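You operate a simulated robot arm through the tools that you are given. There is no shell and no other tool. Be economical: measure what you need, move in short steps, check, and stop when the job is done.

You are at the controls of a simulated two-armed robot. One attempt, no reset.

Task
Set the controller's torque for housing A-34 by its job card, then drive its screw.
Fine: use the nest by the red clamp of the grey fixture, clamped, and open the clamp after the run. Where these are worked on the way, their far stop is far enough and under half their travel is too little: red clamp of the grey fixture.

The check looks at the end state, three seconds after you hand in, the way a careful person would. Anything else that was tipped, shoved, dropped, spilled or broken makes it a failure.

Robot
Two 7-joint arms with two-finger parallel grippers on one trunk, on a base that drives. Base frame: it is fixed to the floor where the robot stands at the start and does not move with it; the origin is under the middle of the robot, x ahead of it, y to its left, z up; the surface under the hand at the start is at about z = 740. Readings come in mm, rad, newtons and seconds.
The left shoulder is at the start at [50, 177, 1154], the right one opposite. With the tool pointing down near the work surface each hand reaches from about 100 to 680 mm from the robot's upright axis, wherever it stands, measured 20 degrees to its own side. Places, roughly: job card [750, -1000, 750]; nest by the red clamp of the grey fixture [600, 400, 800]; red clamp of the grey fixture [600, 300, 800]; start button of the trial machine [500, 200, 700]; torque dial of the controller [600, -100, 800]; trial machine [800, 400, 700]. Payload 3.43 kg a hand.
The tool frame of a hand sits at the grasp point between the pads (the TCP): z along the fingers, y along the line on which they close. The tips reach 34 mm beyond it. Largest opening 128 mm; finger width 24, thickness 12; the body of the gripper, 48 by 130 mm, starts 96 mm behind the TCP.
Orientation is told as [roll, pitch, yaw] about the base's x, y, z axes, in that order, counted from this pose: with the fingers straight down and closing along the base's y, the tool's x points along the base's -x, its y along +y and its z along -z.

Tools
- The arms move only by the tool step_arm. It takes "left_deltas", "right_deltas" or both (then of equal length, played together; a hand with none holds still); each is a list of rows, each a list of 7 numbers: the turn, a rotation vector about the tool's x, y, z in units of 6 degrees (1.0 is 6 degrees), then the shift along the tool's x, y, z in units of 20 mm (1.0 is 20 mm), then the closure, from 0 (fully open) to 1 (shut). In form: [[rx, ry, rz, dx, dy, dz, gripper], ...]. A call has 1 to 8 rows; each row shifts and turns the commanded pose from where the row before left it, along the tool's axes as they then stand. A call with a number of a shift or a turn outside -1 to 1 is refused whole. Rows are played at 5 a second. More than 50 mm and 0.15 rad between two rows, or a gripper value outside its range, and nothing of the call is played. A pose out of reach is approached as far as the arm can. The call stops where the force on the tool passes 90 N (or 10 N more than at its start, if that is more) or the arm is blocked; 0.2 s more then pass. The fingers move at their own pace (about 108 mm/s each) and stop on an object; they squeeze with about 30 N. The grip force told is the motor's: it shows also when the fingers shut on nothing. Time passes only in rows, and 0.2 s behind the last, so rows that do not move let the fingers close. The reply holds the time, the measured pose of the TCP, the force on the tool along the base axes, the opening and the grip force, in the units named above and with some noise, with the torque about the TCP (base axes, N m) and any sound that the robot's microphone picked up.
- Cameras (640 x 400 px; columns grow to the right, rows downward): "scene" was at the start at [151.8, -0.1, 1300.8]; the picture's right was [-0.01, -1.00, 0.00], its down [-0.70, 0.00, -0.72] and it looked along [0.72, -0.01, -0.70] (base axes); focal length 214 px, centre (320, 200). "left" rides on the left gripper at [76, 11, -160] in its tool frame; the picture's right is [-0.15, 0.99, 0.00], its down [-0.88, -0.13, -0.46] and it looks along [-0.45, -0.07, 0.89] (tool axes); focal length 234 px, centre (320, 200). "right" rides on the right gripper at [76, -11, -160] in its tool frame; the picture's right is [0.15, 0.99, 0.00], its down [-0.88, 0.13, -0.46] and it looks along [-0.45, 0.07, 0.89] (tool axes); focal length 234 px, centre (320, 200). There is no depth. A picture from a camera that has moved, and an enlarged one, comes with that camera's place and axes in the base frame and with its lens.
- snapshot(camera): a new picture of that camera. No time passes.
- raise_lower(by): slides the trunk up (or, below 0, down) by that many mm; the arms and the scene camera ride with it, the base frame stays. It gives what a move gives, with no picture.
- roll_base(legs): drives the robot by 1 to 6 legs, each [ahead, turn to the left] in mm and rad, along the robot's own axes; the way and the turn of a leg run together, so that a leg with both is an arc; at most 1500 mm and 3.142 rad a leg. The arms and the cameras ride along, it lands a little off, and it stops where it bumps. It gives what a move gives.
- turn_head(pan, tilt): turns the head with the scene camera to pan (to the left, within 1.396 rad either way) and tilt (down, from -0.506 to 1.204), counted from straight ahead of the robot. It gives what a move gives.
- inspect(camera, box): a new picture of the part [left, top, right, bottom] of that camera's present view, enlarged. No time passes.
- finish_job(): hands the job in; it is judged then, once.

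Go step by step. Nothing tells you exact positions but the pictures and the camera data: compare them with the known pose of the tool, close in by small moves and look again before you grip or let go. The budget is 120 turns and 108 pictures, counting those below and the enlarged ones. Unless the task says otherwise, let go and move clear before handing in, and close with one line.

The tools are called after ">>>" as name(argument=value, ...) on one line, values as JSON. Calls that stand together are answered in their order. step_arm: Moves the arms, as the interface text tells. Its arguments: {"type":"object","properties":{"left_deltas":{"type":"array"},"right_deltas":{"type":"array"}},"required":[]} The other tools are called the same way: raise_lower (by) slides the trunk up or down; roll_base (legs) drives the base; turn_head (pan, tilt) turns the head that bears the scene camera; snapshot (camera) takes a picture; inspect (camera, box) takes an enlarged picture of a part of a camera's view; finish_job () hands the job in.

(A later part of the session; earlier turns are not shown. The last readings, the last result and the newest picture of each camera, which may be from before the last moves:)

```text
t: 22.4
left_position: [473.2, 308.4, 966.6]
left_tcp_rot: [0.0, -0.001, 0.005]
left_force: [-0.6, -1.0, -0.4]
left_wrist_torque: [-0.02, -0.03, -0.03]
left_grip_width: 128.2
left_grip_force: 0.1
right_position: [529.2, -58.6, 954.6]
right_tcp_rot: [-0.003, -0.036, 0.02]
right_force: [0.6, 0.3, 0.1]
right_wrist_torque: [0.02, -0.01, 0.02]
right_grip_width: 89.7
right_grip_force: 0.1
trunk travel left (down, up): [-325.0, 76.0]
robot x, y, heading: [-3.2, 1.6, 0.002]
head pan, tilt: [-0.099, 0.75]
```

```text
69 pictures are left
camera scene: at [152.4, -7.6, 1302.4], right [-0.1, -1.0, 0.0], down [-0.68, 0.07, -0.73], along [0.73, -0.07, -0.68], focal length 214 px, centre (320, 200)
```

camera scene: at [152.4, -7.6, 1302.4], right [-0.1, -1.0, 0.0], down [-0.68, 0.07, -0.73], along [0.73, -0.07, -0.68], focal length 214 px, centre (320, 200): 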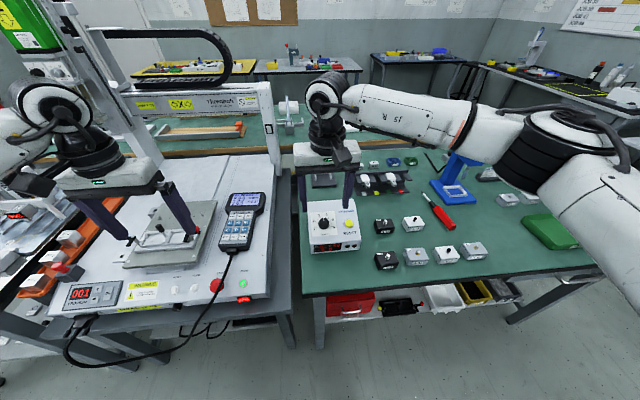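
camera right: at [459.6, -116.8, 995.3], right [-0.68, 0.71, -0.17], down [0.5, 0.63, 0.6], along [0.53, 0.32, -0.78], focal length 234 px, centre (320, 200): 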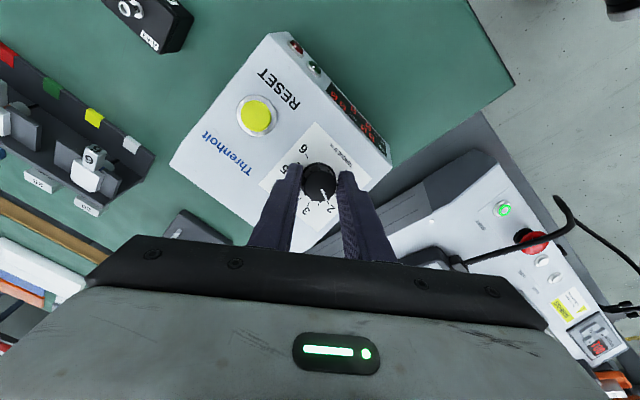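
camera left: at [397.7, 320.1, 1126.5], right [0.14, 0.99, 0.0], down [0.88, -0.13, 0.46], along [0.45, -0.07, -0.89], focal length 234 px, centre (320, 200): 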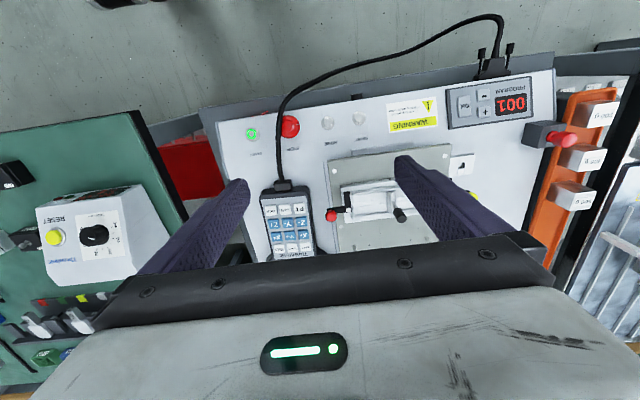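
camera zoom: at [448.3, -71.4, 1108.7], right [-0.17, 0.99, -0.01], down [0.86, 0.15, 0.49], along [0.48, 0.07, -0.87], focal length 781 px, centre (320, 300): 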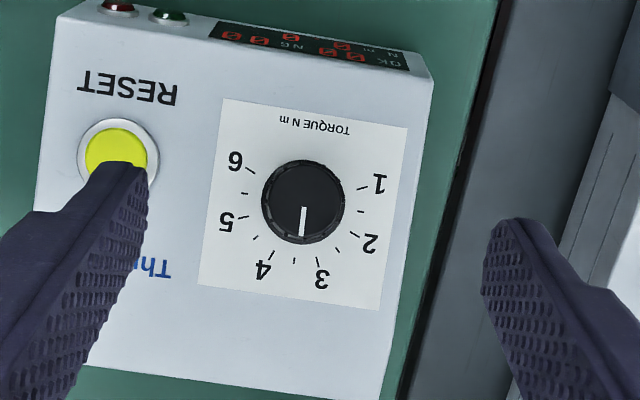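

>>> inspect(camera="right", box=[285, 135, 345, 180])

>>> inspect(camera="scene", box=[305, 200, 345, 230])

```text
8.89 times, centred on (315, 158) of right
camera zoom: at [448.3, -71.4, 1108.7], right [-0.17, 0.99, -0.01], down [0.86, 0.15, 0.49], along [0.48, 0.07, -0.87], focal length 2082 px, centre (364, 578)
```

zoom: 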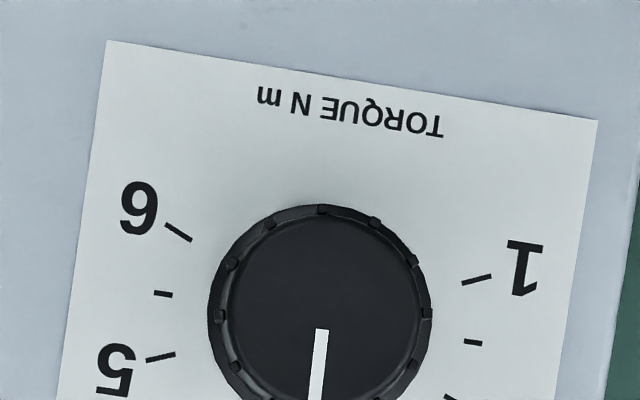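

```text
13.33 times, centred on (325, 215) of scene
camera zoom: at [152.4, -7.6, 1302.4], right [-0.1, -1.0, 0.0], down [-0.68, 0.07, -0.73], along [0.73, -0.07, -0.68], focal length 2860 px, centre (253, 0)
```

zoom: 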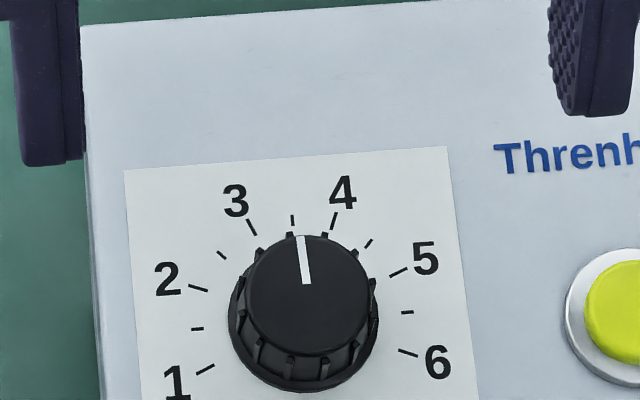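

The dial reads about 3.5, so that part is done. Next I look at the nest from closer with the left camera.

>>> step_arm(left_deltas=[[0, 0, 0, 0, 1, 1, 0], [0, 0, 0, 0, 1, 1, 0], [0, 0, 0, 0, 0.75, 1, 0], [0, 0, 0, 0, 0, 0.5, 0]], right_deltas=[[0, 0, 0, 1, -1, -1, 0.3], [0, 0, 0, 0, -1, -1, 0.3], [0, 0, 0, 0, -1, -1, 0.3], [0, 0, 0, 0, -1, -1, 0.3]])

>>> snapshot(camera="left")

>>> inspect(camera="left", box=[240, 120, 420, 235])

```text
t: 23.4
left_position: [472.8, 362.7, 896.5]
left_tcp_rot: [0.0, 0.001, 0.006]
left_force: [-0.9, 0.3, 0.1]
left_wrist_torque: [0.01, 0.05, -0.02]
left_grip_width: 128.1
left_grip_force: 0.0
right_position: [507.2, -138.8, 1032.2]
right_tcp_rot: [-0.004, -0.036, 0.019]
right_force: [-0.4, -0.4, 0.4]
right_wrist_torque: [-0.01, 0.0, 0.01]
right_grip_width: 89.5
right_grip_force: 0.1
trunk travel left (down, up): [-325.0, 76.0]
robot x, y, heading: [-0.3, 1.7, 0.002]
head pan, tilt: [-0.099, 0.75]
```

```text
66 pictures are left
camera left: at [397.3, 373.2, 1056.3], right [0.14, 0.99, 0.0], down [0.88, -0.13, 0.46], along [0.45, -0.06, -0.89], focal length 234 px, centre (320, 200)
```

left: 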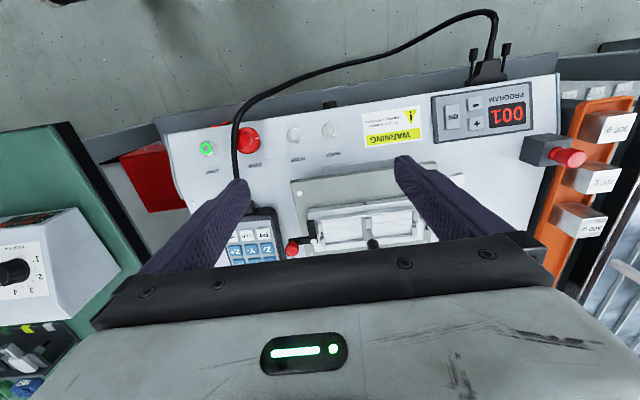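

```text
3.48 times, centred on (330, 178) of left
camera zoom: at [397.3, 373.2, 1056.3], right [0.14, 0.99, 0.0], down [0.88, -0.13, 0.46], along [0.45, -0.06, -0.89], focal length 814 px, centre (285, 278)
```

zoom: 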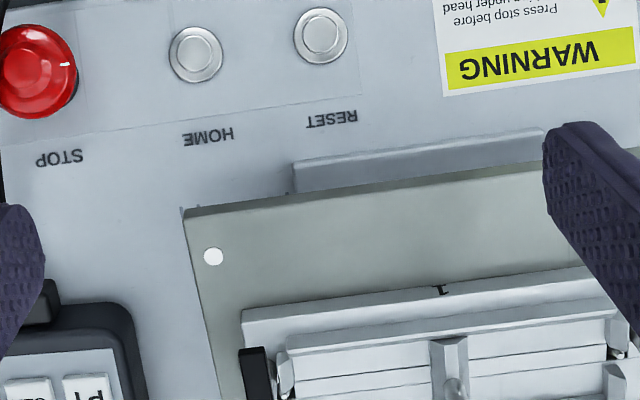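

>>> inspect(camera="left", box=[270, 190, 430, 260])

```text
4.00 times, centred on (350, 225) of left
camera zoom: at [397.3, 373.2, 1056.3], right [0.14, 0.99, 0.0], down [0.88, -0.13, 0.46], along [0.45, -0.06, -0.89], focal length 937 px, centre (200, 100)
```

zoom: 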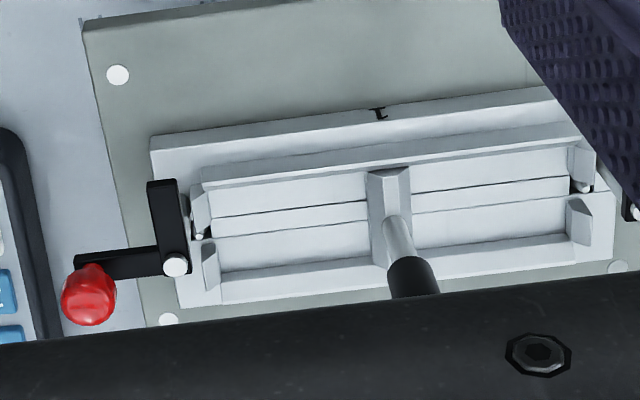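

The red-side nest is about 60 x 42 mm centred near [598, 380], and housing A-34 is 60 x 40 mm near [465, -317], so the orientations match. I'll pick with the left hand gripping along x, which means turning the base right; I clear the arms first.

>>> step_arm(left_deltas=[[0, 0, 0, 0, 0, -1, 0], [0, 0, 0, 0, 0, -1, 0], [0, 0, 0, 0, 0, -1, 0], [0, 0, 0, 0, 0, -1, 0], [0, 0, 0, 0, 0, -1, 0], [0, 0, 0, 0, 0, -1, 0], [0, 0, 0, 0, 0, -1, 0], [0, 0, 0, 1, 0, 0, 0]], right_deltas=[[0, 0, 0, 1, -1, 0, 0.3], [0, 0, 0, 1, -1, 0, 0.3], [0, 0, 0, 1, -1, 0, 0.3], [0, 0, 0, 1, -1, 0, 0.3], [0, 0, 0, 1, -1, 0, 0.3], [0, 0, 0, 1, -1, 0, 0.3], [0, 0, 0, 1, -1, 0, 0.3], [0, 0, 0, 1, -1, 0, 0.3]])

>>> roll_base(legs=[[0, -0.5]])

>>> turn_head(pan=-0.1, tilt=0.9)

>>> snapshot(camera="scene")

```text
t: 25.2
left_position: [451.2, 361.9, 1038.7]
left_tcp_rot: [-0.001, 0.001, 0.005]
left_force: [0.4, -0.1, -0.5]
left_wrist_torque: [0.0, 0.0, -0.02]
left_grip_width: 128.0
left_grip_force: 0.0
right_position: [349.0, -304.2, 1027.9]
right_tcp_rot: [-0.004, -0.038, 0.018]
right_force: [0.3, -0.3, 0.6]
right_wrist_torque: [-0.02, 0.02, -0.01]
right_grip_width: 89.6
right_grip_force: 0.0
trunk travel left (down, up): [-325.0, 76.0]
robot x, y, heading: [0.1, 0.1, 0.001]
head pan, tilt: [-0.099, 0.75]
```

```text
t: 27.1
left_position: [570.7, 95.4, 1038.5]
left_tcp_rot: [-0.001, 0.001, -0.505]
left_force: [0.0, 0.7, 0.3]
left_wrist_torque: [0.0, 0.0, 0.01]
left_grip_width: 128.2
left_grip_force: 0.0
right_position: [157.0, -435.3, 1028.1]
right_tcp_rot: [-0.004, -0.036, -0.49]
right_force: [0.6, 0.9, -0.5]
right_wrist_torque: [0.01, -0.03, -0.01]
right_grip_width: 89.6
right_grip_force: 0.0
trunk travel left (down, up): [-325.0, 76.0]
robot x, y, heading: [-2.4, 2.3, -0.506]
head pan, tilt: [-0.099, 0.75]
```

```text
t: 27.8
left_position: [572.4, 94.1, 1036.9]
left_tcp_rot: [0.0, 0.0, -0.506]
left_force: [0.2, -0.1, 0.4]
left_wrist_torque: [-0.03, -0.02, 0.0]
left_grip_width: 128.1
left_grip_force: 0.0
right_position: [156.3, -436.2, 1027.6]
right_tcp_rot: [-0.005, -0.037, -0.491]
right_force: [-0.2, 0.5, -0.3]
right_wrist_torque: [-0.01, -0.02, 0.01]
right_grip_width: 89.7
right_grip_force: 0.0
trunk travel left (down, up): [-325.0, 76.0]
robot x, y, heading: [-1.0, 1.0, -0.509]
head pan, tilt: [-0.099, 0.901]
```

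```text
63 pictures are left
camera scene: at [122.8, -76.9, 1290.6], right [-0.57, -0.82, 0.0], down [-0.64, 0.45, -0.62], along [0.51, -0.36, -0.78], focal length 214 px, centre (320, 200)
```

scene: 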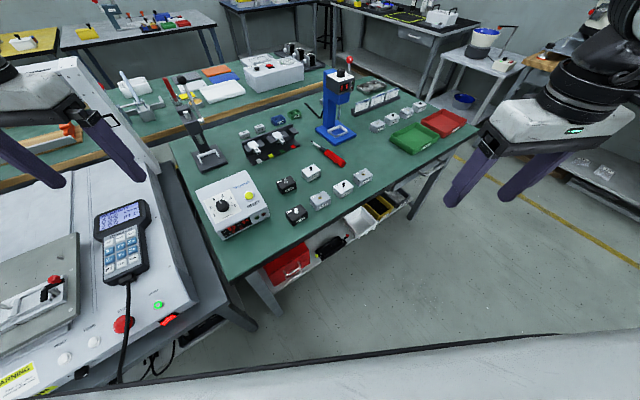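

The left hand swings with the base, so a further turn right puts it almost over A-34.

>>> roll_base(legs=[[0, -0.75]])

>>> snapshot(camera="left")

```text
t: 30.2
left_position: [477.8, -327.2, 1038.4]
left_tcp_rot: [0.001, 0.0, -1.27]
left_force: [0.3, 0.1, -0.2]
left_wrist_torque: [0.01, 0.0, 0.01]
left_grip_width: 127.8
left_grip_force: 0.0
right_position: [-187.1, -422.8, 1027.7]
right_tcp_rot: [-0.004, -0.036, -1.255]
right_force: [0.4, -0.1, -0.3]
right_wrist_torque: [-0.03, -0.01, 0.0]
right_grip_width: 89.7
right_grip_force: 0.0
trunk travel left (down, up): [-325.0, 76.0]
robot x, y, heading: [-0.3, -1.2, -1.275]
head pan, tilt: [-0.099, 0.901]
```

```text
62 pictures are left
camera left: at [466.9, -251.6, 1196.9], right [0.99, 0.15, 0.0], down [0.14, -0.88, 0.46], along [0.07, -0.45, -0.89], focal length 234 px, centre (320, 200)
```

left: 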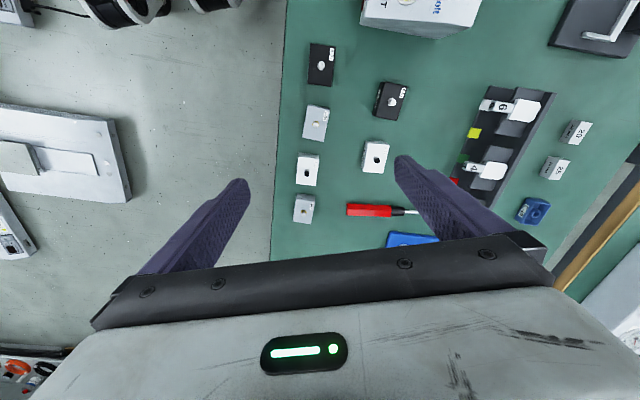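

>>> inspect(camera="left", box=[284, 90, 348, 152])

>>> step_arm(left_deltas=[[0, 0, 1, 0, 0, 0, 0.3], [0, 0, 1, 0, 0, 0, 0.3], [0, 0, 0.87, 0, 0, 0, 0.3]])

```text
6.45 times, centred on (316, 121) of left
camera zoom: at [466.9, -251.6, 1196.9], right [0.99, 0.15, 0.0], down [0.14, -0.88, 0.46], along [0.07, -0.45, -0.89], focal length 1511 px, centre (346, 710)
```

zoom: 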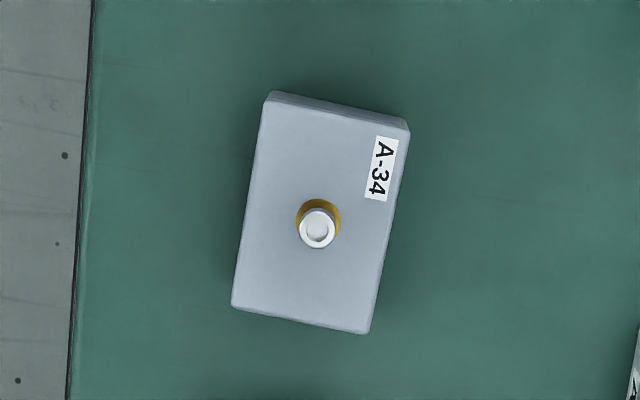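

```text
t: 31.0
left_position: [478.6, -327.3, 1037.0]
left_tcp_rot: [-0.001, 0.0, -1.574]
left_force: [-0.6, -0.7, -0.3]
left_wrist_torque: [-0.01, 0.02, 0.0]
left_grip_width: 89.4
left_grip_force: 0.1
right_position: [-187.9, -423.5, 1028.9]
right_tcp_rot: [-0.003, -0.037, -1.255]
right_force: [-0.3, 0.6, 1.0]
right_wrist_torque: [0.0, -0.01, 0.02]
right_grip_width: 89.4
right_grip_force: 0.1
trunk travel left (down, up): [-325.0, 76.0]
robot x, y, heading: [-2.1, 2.0, -1.275]
head pan, tilt: [-0.099, 0.901]
```

A-34 is centred near [470, -321], yaw about -3°. I align and come down part way.

>>> step_arm(left_deltas=[[0, 0, 0.5, 0.32, -0.43, 1, 0.4], [0, 0, 0, 0, 0, 1, 0.4], [0, 0, 0, 0, 0, 1, 0.4], [0, 0, 0, 0, 0, 1, 0.4], [0, 0, 0, 0, 0, 1, 0.4], [0, 0, 0, 0, 0, 1, 0.4], [0, 0, 0, 0, 0, 1, 0.4], [0, 0, 0, 0, 0, 1, 0.4]])

>>> inspect(camera="left", box=[220, 80, 420, 220])

```text
t: 32.8
left_position: [470.6, -319.6, 876.4]
left_tcp_rot: [0.0, 0.001, -1.622]
left_force: [0.3, -0.2, -0.4]
left_wrist_torque: [-0.03, 0.0, 0.03]
left_grip_width: 76.8
left_grip_force: 0.0
right_position: [-188.0, -423.0, 1026.7]
right_tcp_rot: [-0.004, -0.037, -1.254]
right_force: [-0.9, -0.4, 0.4]
right_wrist_torque: [0.02, -0.01, 0.01]
right_grip_width: 89.8
right_grip_force: 0.1
trunk travel left (down, up): [-325.0, 76.0]
robot x, y, heading: [-0.9, 2.2, -1.273]
head pan, tilt: [-0.099, 0.901]
```

```text
2.86 times, centred on (320, 150) of left
camera zoom: at [486.2, -244.2, 1035.9], right [0.98, -0.2, 0.0], down [-0.18, -0.87, 0.46], along [-0.09, -0.45, -0.89], focal length 669 px, centre (320, 343)
```

zoom: 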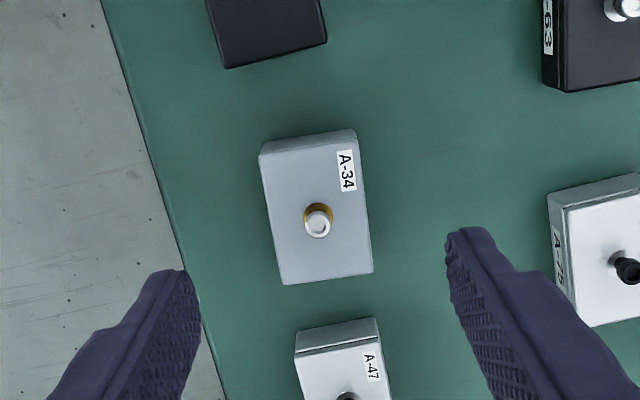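

Centred. I descend so the tips cover only the upper half of the housing, to stay above the nest rails later, and grip.

>>> step_arm(left_deltas=[[0, 0, 0, 0, 0, 1, 0.4], [0, 0, 0, -0.05, 0, 1, 0.4], [0, 0, 0, 0, 0, 1, 0.4], [0, 0, 0, 0, 0, 1, 0.4], [0, 0, 0, 0, 0, 0.5, 0.4], [0, 0, 0, 0, 0, 0, 1], [0, 0, 0, 0, 0, 0, 1], [0, 0, 0, 0, 0, 0, 1]])

>>> snapshot(camera="left")

```text
t: 34.6
left_position: [470.0, -321.3, 787.7]
left_tcp_rot: [0.0, 0.0, -1.623]
left_force: [-0.2, 0.3, 0.5]
left_wrist_torque: [0.05, -0.01, 0.01]
left_grip_width: 38.9
left_grip_force: 30.1
right_position: [-188.6, -422.2, 1027.5]
right_tcp_rot: [-0.004, -0.036, -1.256]
right_force: [-0.4, -0.2, -0.1]
right_wrist_torque: [0.04, 0.01, 0.0]
right_grip_width: 89.4
right_grip_force: 0.0
trunk travel left (down, up): [-325.0, 76.0]
robot x, y, heading: [-2.9, 4.3, -1.277]
head pan, tilt: [-0.099, 0.901]
```

```text
59 pictures are left
camera left: at [485.8, -247.0, 947.0], right [0.98, -0.2, 0.0], down [-0.18, -0.87, 0.46], along [-0.09, -0.45, -0.89], focal length 234 px, centre (320, 200)
```

left: 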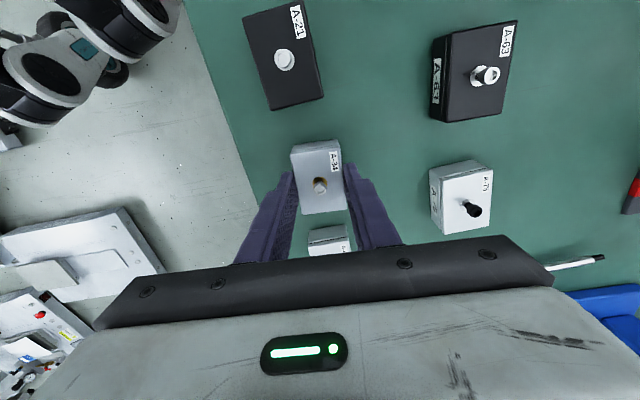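

A-34 is gripped. I lift it high, then face along the bench, back up 180 mm so the nest comes into comfortable left-hand reach, and turn to face the machine.

>>> step_arm(left_deltas=[[0, 0, 0, 0, 0, -0.5, 1], [0, 0, 0, 0, 0, -1, 1], [0, 0, 0, 0, 0, -1, 1], [0, 0, 0, 0, 0, -1, 1], [0, 0, 0, 0, 0, -1, 1], [0, 0, 0, 0, 0, -1, 1], [0, 0, 0, 0, 0, -1, 1], [0, 0, 0, 0, 0, -1, 1]])

>>> step_arm(left_deltas=[[0, 0, 0, 0, 0, -1, 1], [0, 0, 0, 0, 0, -1, 1], [0, 0, 0, 0, 0, -1, 1], [0, 0, 0, 0, 0, -1, 1], [0, 0, 0, 0, 0, -1, 1]])

>>> roll_base(legs=[[0, -0.296], [-180, 0]])

>>> snapshot(camera="left")

```text
t: 36.4
left_position: [467.6, -320.3, 938.2]
left_tcp_rot: [-0.001, 0.003, -1.624]
left_force: [0.5, -0.6, 0.3]
left_wrist_torque: [0.02, 0.0, 0.0]
left_grip_width: 0.0
left_grip_force: 30.0
right_position: [-188.0, -423.6, 1027.7]
right_tcp_rot: [-0.003, -0.036, -1.255]
right_force: [0.0, -0.3, -0.4]
right_wrist_torque: [-0.01, 0.02, 0.04]
right_grip_width: 89.6
right_grip_force: 0.0
trunk travel left (down, up): [-325.0, 76.0]
robot x, y, heading: [0.5, -0.4, -1.276]
head pan, tilt: [-0.099, 0.901]
```

```text
t: 37.6
left_position: [466.6, -322.3, 1036.7]
left_tcp_rot: [0.002, -0.003, -1.623]
left_force: [1.1, -1.4, 0.2]
left_wrist_torque: [0.03, 0.03, -0.01]
left_grip_width: 0.0
left_grip_force: 30.1
right_position: [-186.9, -422.5, 1028.0]
right_tcp_rot: [-0.002, -0.038, -1.253]
right_force: [0.3, 0.2, -0.1]
right_wrist_torque: [-0.04, -0.03, 0.02]
right_grip_width: 89.7
right_grip_force: 0.0
trunk travel left (down, up): [-325.0, 76.0]
robot x, y, heading: [-3.1, 0.0, -1.277]
head pan, tilt: [-0.099, 0.901]
```

```text
t: 40.1
left_position: [355.4, -262.5, 1037.3]
left_tcp_rot: [-0.001, 0.002, -1.916]
left_force: [0.6, 0.2, -0.5]
left_wrist_torque: [-0.02, -0.01, 0.01]
left_grip_width: 0.0
left_grip_force: 29.8
right_position: [-301.3, -169.3, 1028.3]
right_tcp_rot: [-0.005, -0.038, -1.547]
right_force: [-0.1, 0.9, -0.4]
right_wrist_torque: [-0.01, 0.0, 0.01]
right_grip_width: 89.2
right_grip_force: 0.0
trunk travel left (down, up): [-325.0, 76.0]
robot x, y, heading: [2.1, 182.6, -1.571]
head pan, tilt: [-0.099, 0.901]
```

```text
58 pictures are left
camera left: at [391.3, -195.2, 1196.4], right [0.88, -0.47, 0.0], down [-0.42, -0.78, 0.46], along [-0.22, -0.4, -0.89], focal length 234 px, centre (320, 200)
```

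left: 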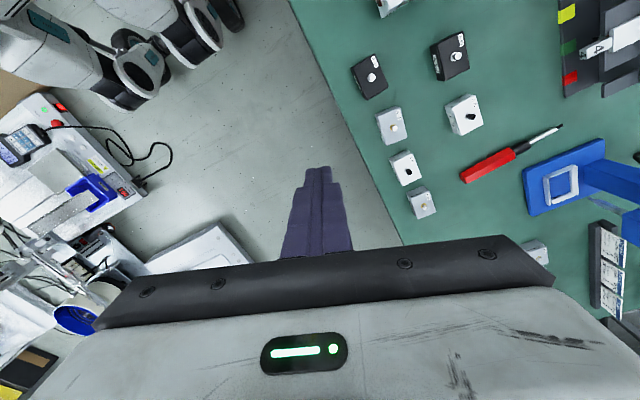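

The housing slipped out during the lift and still stands on the bench. I'll inspect it and regrip deeper.

>>> inspect(camera="left", box=[340, 50, 500, 220])

>>> inspect(camera="left", box=[370, 95, 420, 150])

```text
2.35 times, centred on (420, 135) of left
camera zoom: at [391.3, -195.2, 1196.4], right [0.88, -0.47, 0.0], down [-0.42, -0.78, 0.46], along [-0.22, -0.4, -0.89], focal length 551 px, centre (85, 353)
```

zoom: 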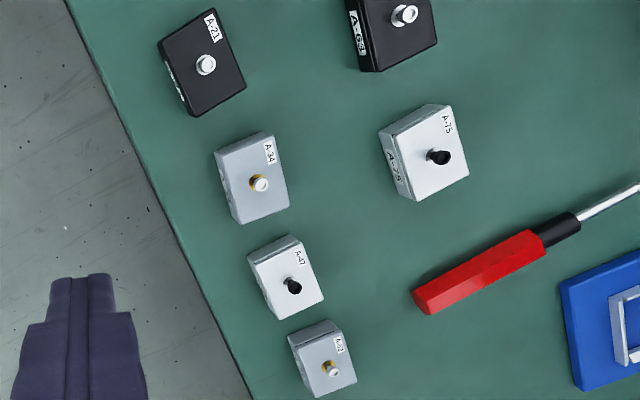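

```text
7.27 times, centred on (395, 122) of left
camera zoom: at [391.3, -195.2, 1196.4], right [0.88, -0.47, 0.0], down [-0.42, -0.78, 0.46], along [-0.22, -0.4, -0.89], focal length 1703 px, centre (-226, 764)
```

zoom: 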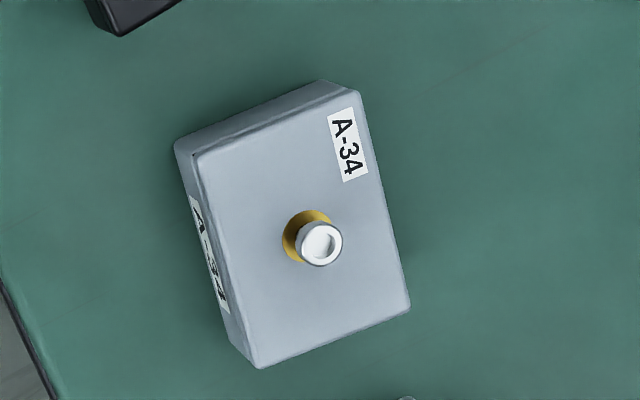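

It stands upright, 24 mm tall, centred near [469, -322], yaw about -6°. Before regripping I check the nest's rail height to choose the grip depth.

>>> turn_head(pan=1.39, tilt=0.75)

>>> snapshot(camera="scene")

```text
t: 41.7
left_position: [355.2, -263.2, 1037.0]
left_tcp_rot: [0.0, 0.0, -1.917]
left_force: [0.7, 0.6, -0.2]
left_wrist_torque: [0.01, -0.01, 0.01]
left_grip_width: 0.0
left_grip_force: 29.9
right_position: [-302.1, -169.7, 1028.8]
right_tcp_rot: [-0.004, -0.038, -1.548]
right_force: [1.0, -0.8, -0.1]
right_wrist_torque: [-0.03, 0.01, 0.0]
right_grip_width: 89.7
right_grip_force: 0.1
trunk travel left (down, up): [-325.0, 76.0]
robot x, y, heading: [1.6, 179.2, -1.568]
head pan, tilt: [1.389, 0.75]
```

```text
55 pictures are left
camera scene: at [81.4, 96.1, 1302.4], right [-0.18, -0.98, 0.0], down [-0.67, 0.12, -0.73], along [0.72, -0.13, -0.68], focal length 214 px, centre (320, 200)
```

scene: 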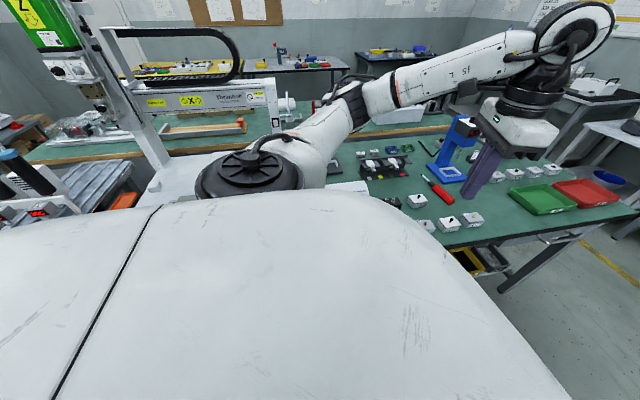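

I can't see the nest from here. I drive back and regrip deeper with tips about 8 mm above the bench, better aligned, and test-lift slowly.

>>> roll_base(legs=[[180, 0], [0, 0.296]])

>>> step_arm(left_deltas=[[0, 0, 0, 0, 0, 0, 0.4], [0, 0, 0, 0, 0, 1, 0.4], [0, 0, 0, 0, 0, 1, 0.4], [0, 0, 0, 0, 0, 1, 0.4], [0, 0, 0, 0, 0, 1, 0.4], [0, 0, 0, 0, 0, 1, 0.4], [0, 0, 0, 0, 0, 1, 0.4], [0, 0, 0, 0, 0, 1, 0.4]])

>>> inspect(camera="left", box=[220, 80, 420, 220])

```text
t: 44.2
left_position: [470.0, -321.5, 1036.3]
left_tcp_rot: [-0.003, 0.001, -1.62]
left_force: [-0.1, -0.5, 0.0]
left_wrist_torque: [-0.01, -0.03, 0.03]
left_grip_width: 0.0
left_grip_force: 29.6
right_position: [-185.1, -425.5, 1027.5]
right_tcp_rot: [-0.004, -0.036, -1.25]
right_force: [-0.3, -0.5, 0.5]
right_wrist_torque: [0.0, -0.02, -0.01]
right_grip_width: 89.5
right_grip_force: 0.0
trunk travel left (down, up): [-325.0, 76.0]
robot x, y, heading: [3.2, -4.2, -1.271]
head pan, tilt: [1.389, 0.75]
```

```text
t: 46.0
left_position: [470.8, -321.5, 895.4]
left_tcp_rot: [-0.001, 0.001, -1.619]
left_force: [0.6, 0.7, -0.4]
left_wrist_torque: [-0.01, 0.02, 0.02]
left_grip_width: 77.1
left_grip_force: 0.1
right_position: [-186.2, -425.6, 1027.3]
right_tcp_rot: [-0.004, -0.036, -1.25]
right_force: [1.0, 0.1, 0.6]
right_wrist_torque: [0.02, 0.0, 0.01]
right_grip_width: 89.6
right_grip_force: 0.1
trunk travel left (down, up): [-325.0, 76.0]
robot x, y, heading: [4.1, -3.1, -1.271]
head pan, tilt: [1.389, 0.75]
```

```text
2.86 times, centred on (320, 150) of left
camera zoom: at [485.3, -246.4, 1054.9], right [0.98, -0.19, 0.0], down [-0.17, -0.87, 0.46], along [-0.09, -0.45, -0.89], focal length 669 px, centre (320, 343)
```

zoom: 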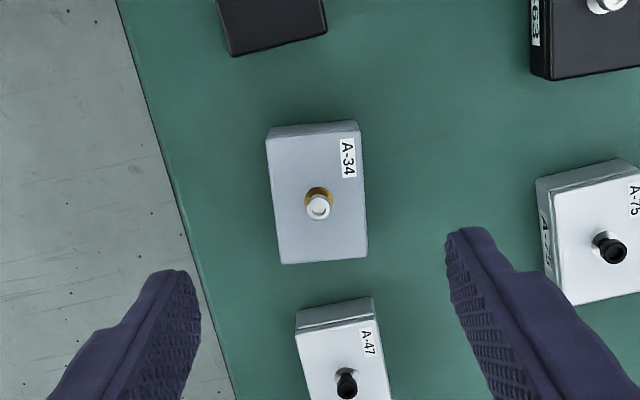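

>>> step_arm(left_deltas=[[0, 0, 0.53, -0.08, -0.08, 1, 0.4], [0, 0, 0, 0, 0, 1, 0.4], [0, 0, 0, 0, 0, 1, 0.4], [0, 0, 0, 0, 0, 1, 0.4], [0, 0, 0, 0, 0, 1, 0.4], [0, 0, 0, 0, 0, 0.68, 0.4], [0, 0, 0, 0, 0, 0, 1], [0, 0, 0, 0, 0, 0, 1]])

>>> step_arm(left_deltas=[[0, 0, 0, 0, 0, 0, 1], [0, 0, 0, 0, 0, -0.3, 1], [0, 0, 0, 0, 0, -0.4, 1], [0, 0, 0, 0, 0, -0.6, 1]])

>>> snapshot(camera="left")

```text
t: 47.8
left_position: [467.7, -325.5, 782.6]
left_tcp_rot: [0.002, -0.001, -1.67]
left_force: [0.3, -1.1, 0.9]
left_wrist_torque: [-0.04, 0.01, 0.02]
left_grip_width: 38.8
left_grip_force: 29.7
right_position: [-184.7, -426.1, 1028.2]
right_tcp_rot: [-0.005, -0.038, -1.25]
right_force: [-0.6, -0.3, -0.6]
right_wrist_torque: [0.02, 0.01, 0.0]
right_grip_width: 89.7
right_grip_force: 0.1
trunk travel left (down, up): [-325.0, 76.0]
robot x, y, heading: [0.8, -3.8, -1.271]
head pan, tilt: [1.389, 0.75]
```

```text
t: 48.8
left_position: [470.2, -323.8, 809.5]
left_tcp_rot: [-0.001, 0.001, -1.672]
left_force: [0.7, -0.5, -1.3]
left_wrist_torque: [-0.02, 0.01, 0.0]
left_grip_width: 38.9
left_grip_force: 30.1
right_position: [-185.2, -426.5, 1028.0]
right_tcp_rot: [-0.004, -0.038, -1.25]
right_force: [0.7, 0.1, -0.3]
right_wrist_torque: [0.0, -0.01, 0.01]
right_grip_width: 89.6
right_grip_force: 0.0
trunk travel left (down, up): [-325.0, 76.0]
robot x, y, heading: [-1.9, -2.8, -1.269]
head pan, tilt: [1.389, 0.75]
```

```text
53 pictures are left
camera left: at [488.3, -250.0, 968.8], right [0.97, -0.25, 0.0], down [-0.22, -0.86, 0.46], along [-0.11, -0.44, -0.89], focal length 234 px, centre (320, 200)
```

left: 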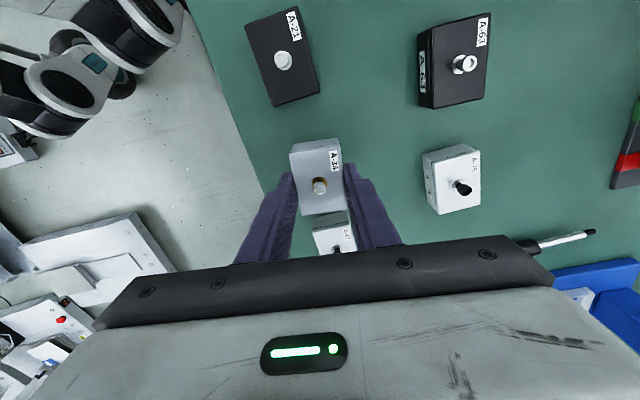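

It is lifting this time. I go up and watch the grip width.

>>> step_arm(left_deltas=[[0, 0, 0, 0, 0, -0.6, 1], [0, 0, 0, 0, 0, -0.7, 1], [0, 0, 0, 0, 0, -0.8, 1], [0, 0, 0, 0, 0, -0.8, 1], [0, 0, 0, 0, 0, -0.8, 1], [0, 0, 0, 0, 0, -0.8, 1], [0, 0, 0, 0, 0, -0.7, 1], [0, 0, 0, 0, 0, -0.5, 1]])

>>> snapshot(camera="left")

```text
t: 50.6
left_position: [468.7, -323.0, 923.7]
left_tcp_rot: [-0.001, 0.0, -1.673]
left_force: [0.2, -0.6, -0.7]
left_wrist_torque: [0.0, 0.02, -0.01]
left_grip_width: 38.9
left_grip_force: 29.6
right_position: [-185.5, -425.9, 1027.5]
right_tcp_rot: [-0.003, -0.036, -1.25]
right_force: [0.1, 0.0, -0.6]
right_wrist_torque: [-0.01, 0.0, -0.01]
right_grip_width: 89.2
right_grip_force: 0.2
trunk travel left (down, up): [-325.0, 76.0]
robot x, y, heading: [-1.8, -1.5, -1.275]
head pan, tilt: [1.389, 0.75]
```

```text
52 pictures are left
camera left: at [487.8, -249.1, 1083.6], right [0.97, -0.25, 0.0], down [-0.22, -0.86, 0.46], along [-0.11, -0.44, -0.89], focal length 234 px, centre (320, 200)
```

left: 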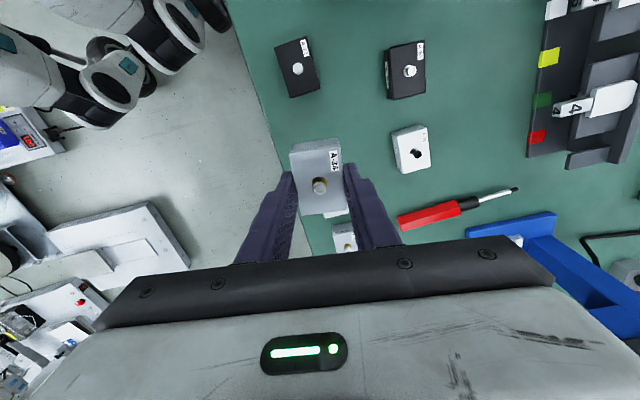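

>>> step_arm(left_deltas=[[0, 0, 0, 0, 0, -0.6, 1], [0, 0, 0, 0, 0, -0.8, 1], [0, 0, 0, 0, 0, -0.8, 1], [0, 0, 0, 0, 0, -0.8, 1], [0, 0, 0, 0, 0, -0.6, 1]])

>>> roll_base(legs=[[0, -0.296], [-180, 0], [0, 1.571]])

>>> turn_head(pan=0.2, tilt=0.85)

>>> snapshot(camera="scene")

>>> snapshot(camera="left")

```text
t: 51.8
left_position: [468.8, -323.6, 995.9]
left_tcp_rot: [0.0, 0.002, -1.671]
left_force: [-0.2, 0.2, -0.4]
left_wrist_torque: [0.03, 0.04, -0.04]
left_grip_width: 39.1
left_grip_force: 29.6
right_position: [-184.8, -426.3, 1028.6]
right_tcp_rot: [-0.004, -0.037, -1.251]
right_force: [0.2, -0.4, 0.3]
right_wrist_torque: [0.03, 0.0, -0.01]
right_grip_width: 89.5
right_grip_force: 0.2
trunk travel left (down, up): [-325.0, 76.0]
robot x, y, heading: [3.0, -5.0, -1.271]
head pan, tilt: [1.389, 0.75]
```

```text
t: 58.0
left_position: [443.1, 531.1, 994.7]
left_tcp_rot: [-0.001, -0.002, -0.403]
left_force: [1.1, 0.1, 0.2]
left_wrist_torque: [-0.01, -0.01, 0.01]
left_grip_width: 39.1
left_grip_force: 29.8
right_position: [348.4, -122.8, 1027.4]
right_tcp_rot: [-0.005, -0.036, 0.02]
right_force: [-0.5, -0.6, -0.5]
right_wrist_torque: [-0.01, 0.03, 0.0]
right_grip_width: 89.7
right_grip_force: 0.1
trunk travel left (down, up): [-325.0, 76.0]
robot x, y, heading: [-3.8, 179.2, -0.003]
head pan, tilt: [1.389, 0.75]
```

```text
t: 59.4
left_position: [443.0, 531.9, 995.3]
left_tcp_rot: [0.0, 0.0, -0.403]
left_force: [0.9, 0.1, -0.1]
left_wrist_torque: [0.01, 0.0, -0.02]
left_grip_width: 38.8
left_grip_force: 29.8
right_position: [348.1, -122.9, 1028.4]
right_tcp_rot: [-0.003, -0.036, 0.02]
right_force: [-1.0, 0.7, -0.2]
right_wrist_torque: [-0.01, -0.02, -0.01]
right_grip_width: 89.7
right_grip_force: 0.0
trunk travel left (down, up): [-325.0, 76.0]
robot x, y, heading: [-3.2, 177.5, 0.004]
head pan, tilt: [0.201, 0.85]
```

```text
51 pictures are left
camera scene: at [144.6, 196.2, 1294.4], right [0.2, -0.98, 0.0], down [-0.74, -0.15, -0.66], along [0.65, 0.13, -0.75], focal length 214 px, centre (320, 200)
```

scene: 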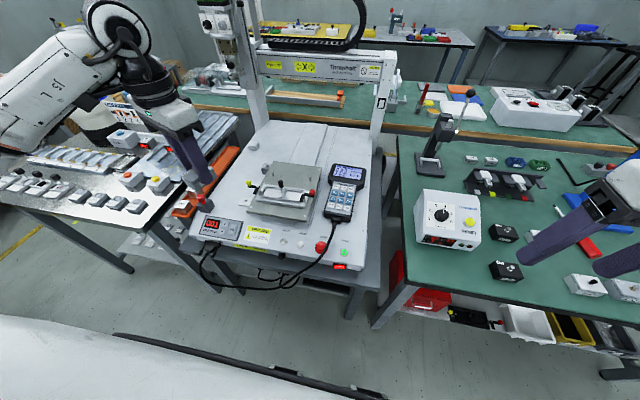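

```text
50 pictures are left
camera left: at [378.7, 571.7, 1155.0], right [0.52, 0.85, 0.0], down [0.76, -0.46, 0.46], along [0.39, -0.24, -0.89], focal length 234 px, centre (320, 200)
```

left: 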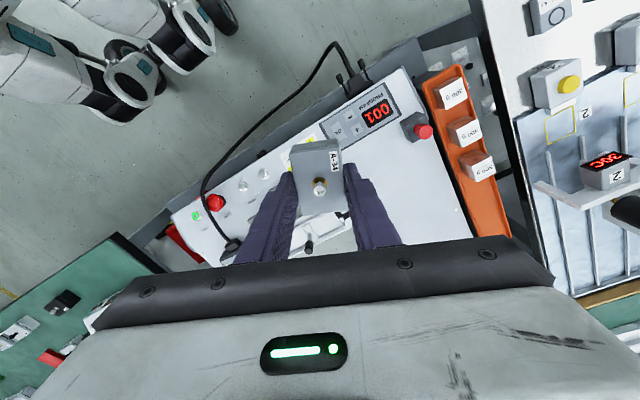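

The housing is held and the fixture is in clear view. I zoom in on it.

>>> inspect(camera="scene", box=[240, 155, 325, 225])

>>> inspect(camera="scene", box=[255, 172, 320, 210])

```text
5.71 times, centred on (282, 190) of scene
camera zoom: at [144.6, 196.2, 1294.4], right [0.2, -0.98, 0.0], down [-0.74, -0.15, -0.66], along [0.65, 0.13, -0.75], focal length 1226 px, centre (534, 257)
```

zoom: 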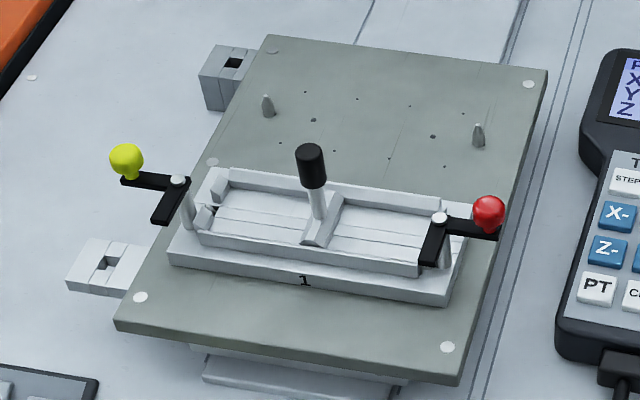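

```text
9.85 times, centred on (288, 191) of scene
camera zoom: at [144.6, 196.2, 1294.4], right [0.2, -0.98, 0.0], down [-0.74, -0.15, -0.66], along [0.65, 0.13, -0.75], focal length 2112 px, centre (640, 289)
```

zoom: 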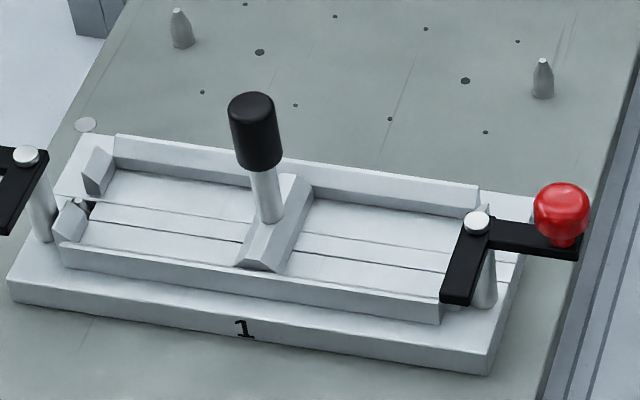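

>>> inspect(camera="left", box=[270, 125, 370, 225])

```text
4.00 times, centred on (320, 175) of left
camera zoom: at [378.7, 571.7, 1155.0], right [0.52, 0.85, 0.0], down [0.76, -0.46, 0.46], along [0.39, -0.24, -0.89], focal length 937 px, centre (320, 300)
```

zoom: 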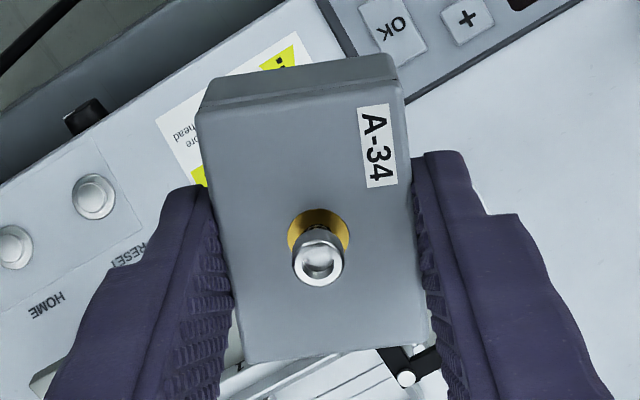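

The housing sits square in the hand, about 1 mm off centre. I rotate the hand to yaw -90° and move over the red-side nest.

>>> step_arm(left_deltas=[[0, 0, 1, 0, 0, 0, 1], [0, 0, 1, 0, 0, 0, 1], [0, 0, 1, 0, 0, 0, 1], [0, 0, 1, 0, 0, 0, 1], [0, 0, 1, 0, 0, 0, 1], [0, 0, 1, 0, 0, 0, 1], [0, 0, 1, 0, 0, 0, 1], [0, 0, 1, 0, 0, 0, 1]])

>>> step_arm(left_deltas=[[0, 0, 1, 0, 0, 0, 1], [0, 0, 1, 0, 0, 0, 1], [0, 0, 1, 0, 0, 0, 1]])

>>> step_arm(left_deltas=[[0, 0, 0, -0.95, 0.97, 0.2, 1], [0, 0, 0, -0.95, 0.97, 0.2, 1], [0, 0, 0, -0.95, 0.97, 0.2, 1], [0, 0, 0, -0.95, 0.97, 0.2, 1], [0, 0, 0, -0.95, 0.97, 0.2, 1], [0, 0, 0, -0.95, 0.97, 0.2, 1], [0, 0, 0, -0.95, 0.97, 0.2, 1], [0, 0, 0, -0.95, 0.97, 0.2, 1]])

>>> snapshot(camera="left")

>>> inspect(camera="scene", box=[220, 80, 360, 220])

```text
t: 61.2
left_position: [434.1, 533.6, 991.7]
left_tcp_rot: [0.014, -0.007, -0.533]
left_force: [-0.2, 1.0, 0.1]
left_wrist_torque: [0.0, 0.0, -0.02]
left_grip_width: 39.0
left_grip_force: 30.1
left hand out of reach, approached as far as the arm can: row 2, 3, 4, 5, 6, 7, 8
right_position: [348.8, -122.8, 1027.5]
right_tcp_rot: [-0.004, -0.037, 0.021]
right_force: [-0.2, 0.6, 0.2]
right_wrist_torque: [-0.01, -0.03, 0.02]
right_grip_width: 89.7
right_grip_force: 0.0
trunk travel left (down, up): [-325.0, 76.0]
robot x, y, heading: [-2.2, 177.4, -0.0]
head pan, tilt: [0.201, 0.85]
```

```text
t: 62.0
left_position: [415.5, 477.9, 1003.0]
left_tcp_rot: [0.015, -0.004, -0.744]
left_force: [1.0, -0.7, 0.1]
left_wrist_torque: [-0.01, 0.01, -0.03]
left_grip_width: 39.1
left_grip_force: 29.9
left hand out of reach, approached as far as the arm can: row 1, 2, 3
right_position: [348.0, -122.9, 1028.3]
right_tcp_rot: [-0.003, -0.036, 0.021]
right_force: [-0.3, -0.4, 0.6]
right_wrist_torque: [0.01, -0.01, 0.01]
right_grip_width: 89.5
right_grip_force: 0.0
trunk travel left (down, up): [-325.0, 76.0]
robot x, y, heading: [-3.4, 180.5, -0.002]
head pan, tilt: [0.201, 0.85]
```

```text
t: 63.8
left_position: [427.6, 467.9, 997.7]
left_tcp_rot: [0.013, -0.006, -0.742]
left_force: [0.3, -0.2, -0.2]
left_wrist_torque: [0.0, -0.02, 0.0]
left_grip_width: 39.1
left_grip_force: 30.1
left hand out of reach, approached as far as the arm can: row 1, 2, 3, 4, 5, 6, 7, 8
right_position: [347.9, -121.3, 1027.7]
right_tcp_rot: [-0.004, -0.038, 0.022]
right_force: [0.8, 0.6, -0.7]
right_wrist_torque: [-0.05, 0.01, -0.01]
right_grip_width: 89.7
right_grip_force: 0.1
trunk travel left (down, up): [-325.0, 76.0]
robot x, y, heading: [-1.1, 181.2, 0.001]
head pan, tilt: [0.201, 0.85]
```

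```text
46 pictures are left
camera left: at [377.6, 525.0, 1156.3], right [0.78, 0.63, 0.02], down [0.55, -0.69, 0.46], along [0.3, -0.35, -0.89], focal length 234 px, centre (320, 200)
```

left: 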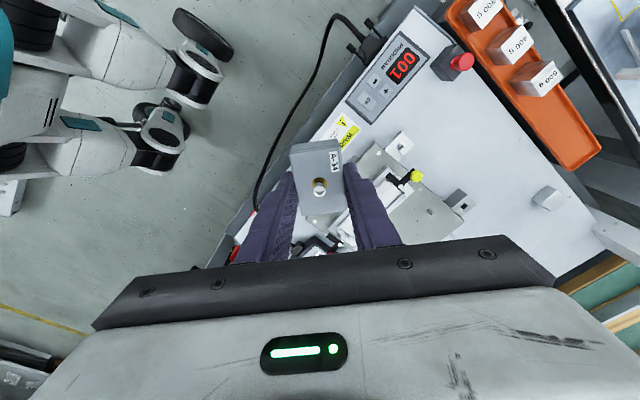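

```text
2.86 times, centred on (290, 150) of scene
camera zoom: at [144.1, 196.5, 1294.5], right [0.2, -0.98, 0.0], down [-0.74, -0.15, -0.66], along [0.65, 0.13, -0.75], focal length 613 px, centre (406, 343)
```

zoom: 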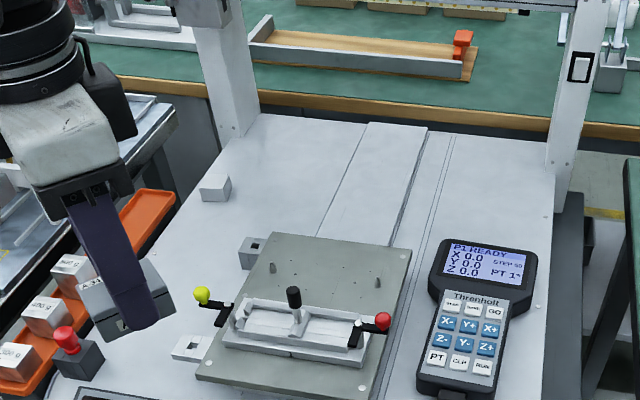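

The wrist hits a limit turning that way. I rotate the other way toward yaw +90°, since the housing is symmetric under a half turn.

>>> step_arm(left_deltas=[[0, 0, -1, 0, 0, 0, 1], [0, 0, -1, 0, 0, 0, 1], [0, 0, -1, 0, 0, 0, 1], [0, 0, -1, 0, 0, 0, 1], [0, 0, -1, 0, 0, 0, 1], [0, 0, -1, 0, 0, 0, 1], [0, 0, -1, 0, 0, 0, 1], [0, 0, -1, 0, 0, 0, 1]])

```text
t: 65.6
left_position: [429.1, 467.2, 995.6]
left_tcp_rot: [0.007, -0.012, 0.098]
left_force: [-0.1, -0.1, -0.4]
left_wrist_torque: [-0.01, 0.0, -0.02]
left_grip_width: 38.9
left_grip_force: 29.9
right_position: [348.0, -123.0, 1027.5]
right_tcp_rot: [-0.002, -0.038, 0.021]
right_force: [0.1, 0.0, -0.2]
right_wrist_torque: [-0.04, 0.0, -0.01]
right_grip_width: 89.8
right_grip_force: 0.1
trunk travel left (down, up): [-325.0, 76.0]
robot x, y, heading: [-1.9, 175.8, -0.005]
head pan, tilt: [0.201, 0.85]
```

>>> step_arm(left_deltas=[[0, 0, -1, 0, 0, 0, 1], [0, 0, -1, 0, 0, 0, 1], [0, 0, -1, 0, 0, 0, 1], [0, 0, -1, 0, 0, 0, 1], [0, 0, -1, 0, 0, 0, 1], [0, 0, -1, 0, 0, 0, 1], [0, 0, -1, 0, 0, 0, 1], [0, 0, -1, 0, 0, 0, 1]])

>>> step_arm(left_deltas=[[0, 0, -1, 0, 0, 0, 1], [0, 0, -1, 0, 0, 0, 1], [0, 0, -1, 0, 0, 0, 1], [0, 0, -1, 0, 0, 0, 1], [0, 0, -1, 0, 0, 0, 1], [0, 0, -1, 0, 0, 0, 1]])

```text
t: 67.4
left_position: [430.0, 465.9, 995.2]
left_tcp_rot: [-0.007, -0.014, 0.936]
left_force: [0.1, -0.1, -0.9]
left_wrist_torque: [-0.01, -0.02, 0.02]
left_grip_width: 38.7
left_grip_force: 29.8
right_position: [348.3, -121.7, 1027.3]
right_tcp_rot: [-0.002, -0.037, 0.021]
right_force: [0.0, -0.5, -0.2]
right_wrist_torque: [-0.01, 0.02, -0.01]
right_grip_width: 89.9
right_grip_force: 0.0
trunk travel left (down, up): [-325.0, 76.0]
robot x, y, heading: [-4.3, 182.5, 0.0]
head pan, tilt: [0.201, 0.85]
```

```text
t: 68.8
left_position: [429.3, 467.0, 996.2]
left_tcp_rot: [-0.012, -0.008, 1.564]
left_force: [0.2, 0.2, -1.0]
left_wrist_torque: [-0.04, 0.01, -0.02]
left_grip_width: 39.3
left_grip_force: 29.6
right_position: [348.0, -122.8, 1027.6]
right_tcp_rot: [-0.004, -0.038, 0.021]
right_force: [-0.6, -0.3, 0.4]
right_wrist_torque: [0.01, 0.0, 0.01]
right_grip_width: 89.7
right_grip_force: 0.1
trunk travel left (down, up): [-325.0, 76.0]
robot x, y, heading: [-1.7, 177.6, -0.001]
head pan, tilt: [0.201, 0.85]
```

Yaw +90° is reachable. Now I move over the nest.

>>> step_arm(left_deltas=[[-0.076, -0.115, -0.1, 0.54, -1, 0.3, 1], [0, 0, 0, 0.54, -1, 0.3, 1], [0, 0, 0, 0.54, -1, 0.3, 1], [0, 0, 0, 0.54, -1, 0.3, 1], [0, 0, 0, 0.54, -1, 0.3, 1], [0, 0, 0, 0.54, -1, 0.3, 1], [0, 0, 0, 0.54, -1, 0.3, 1], [0, 0, 0, 0.54, -1, 0.3, 1]])

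>>> snapshot(camera="left")

>>> inspect(camera="scene", box=[220, 110, 360, 220])

```text
t: 70.6
left_position: [591.1, 381.5, 947.0]
left_tcp_rot: [-0.005, -0.022, 1.573]
left_force: [-0.1, 0.1, -0.7]
left_wrist_torque: [0.01, -0.02, 0.01]
left_grip_width: 38.8
left_grip_force: 29.9
right_position: [349.4, -122.1, 1026.6]
right_tcp_rot: [-0.002, -0.037, 0.023]
right_force: [-0.3, 0.5, -0.1]
right_wrist_torque: [-0.02, 0.01, 0.0]
right_grip_width: 89.7
right_grip_force: 0.1
trunk travel left (down, up): [-325.0, 76.0]
robot x, y, heading: [-0.8, 180.0, -0.002]
head pan, tilt: [0.201, 0.85]
```

```text
44 pictures are left
camera left: at [578.6, 301.2, 1104.3], right [-0.99, 0.15, 0.0], down [0.13, 0.87, 0.47], along [0.07, 0.47, -0.88], focal length 234 px, centre (320, 200)
```

left: 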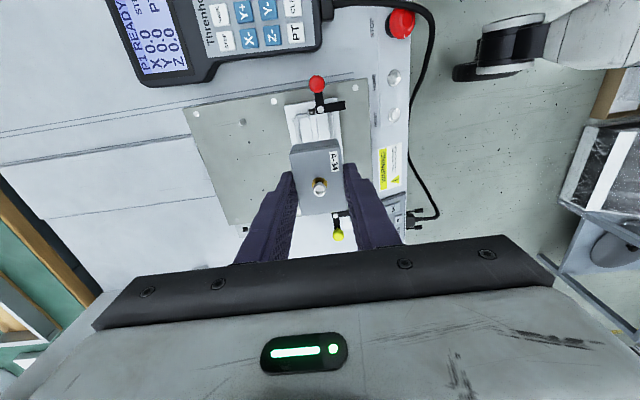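

```text
3.64 times, centred on (290, 165) of scene
camera zoom: at [144.9, 195.8, 1294.4], right [0.2, -0.98, 0.0], down [-0.74, -0.15, -0.66], along [0.65, 0.13, -0.75], focal length 780 px, centre (429, 327)
```

zoom: 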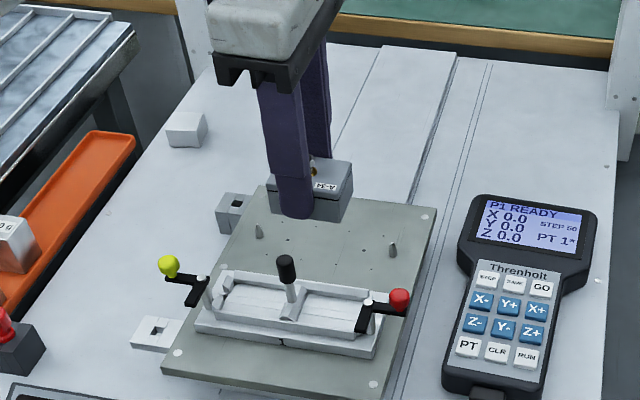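

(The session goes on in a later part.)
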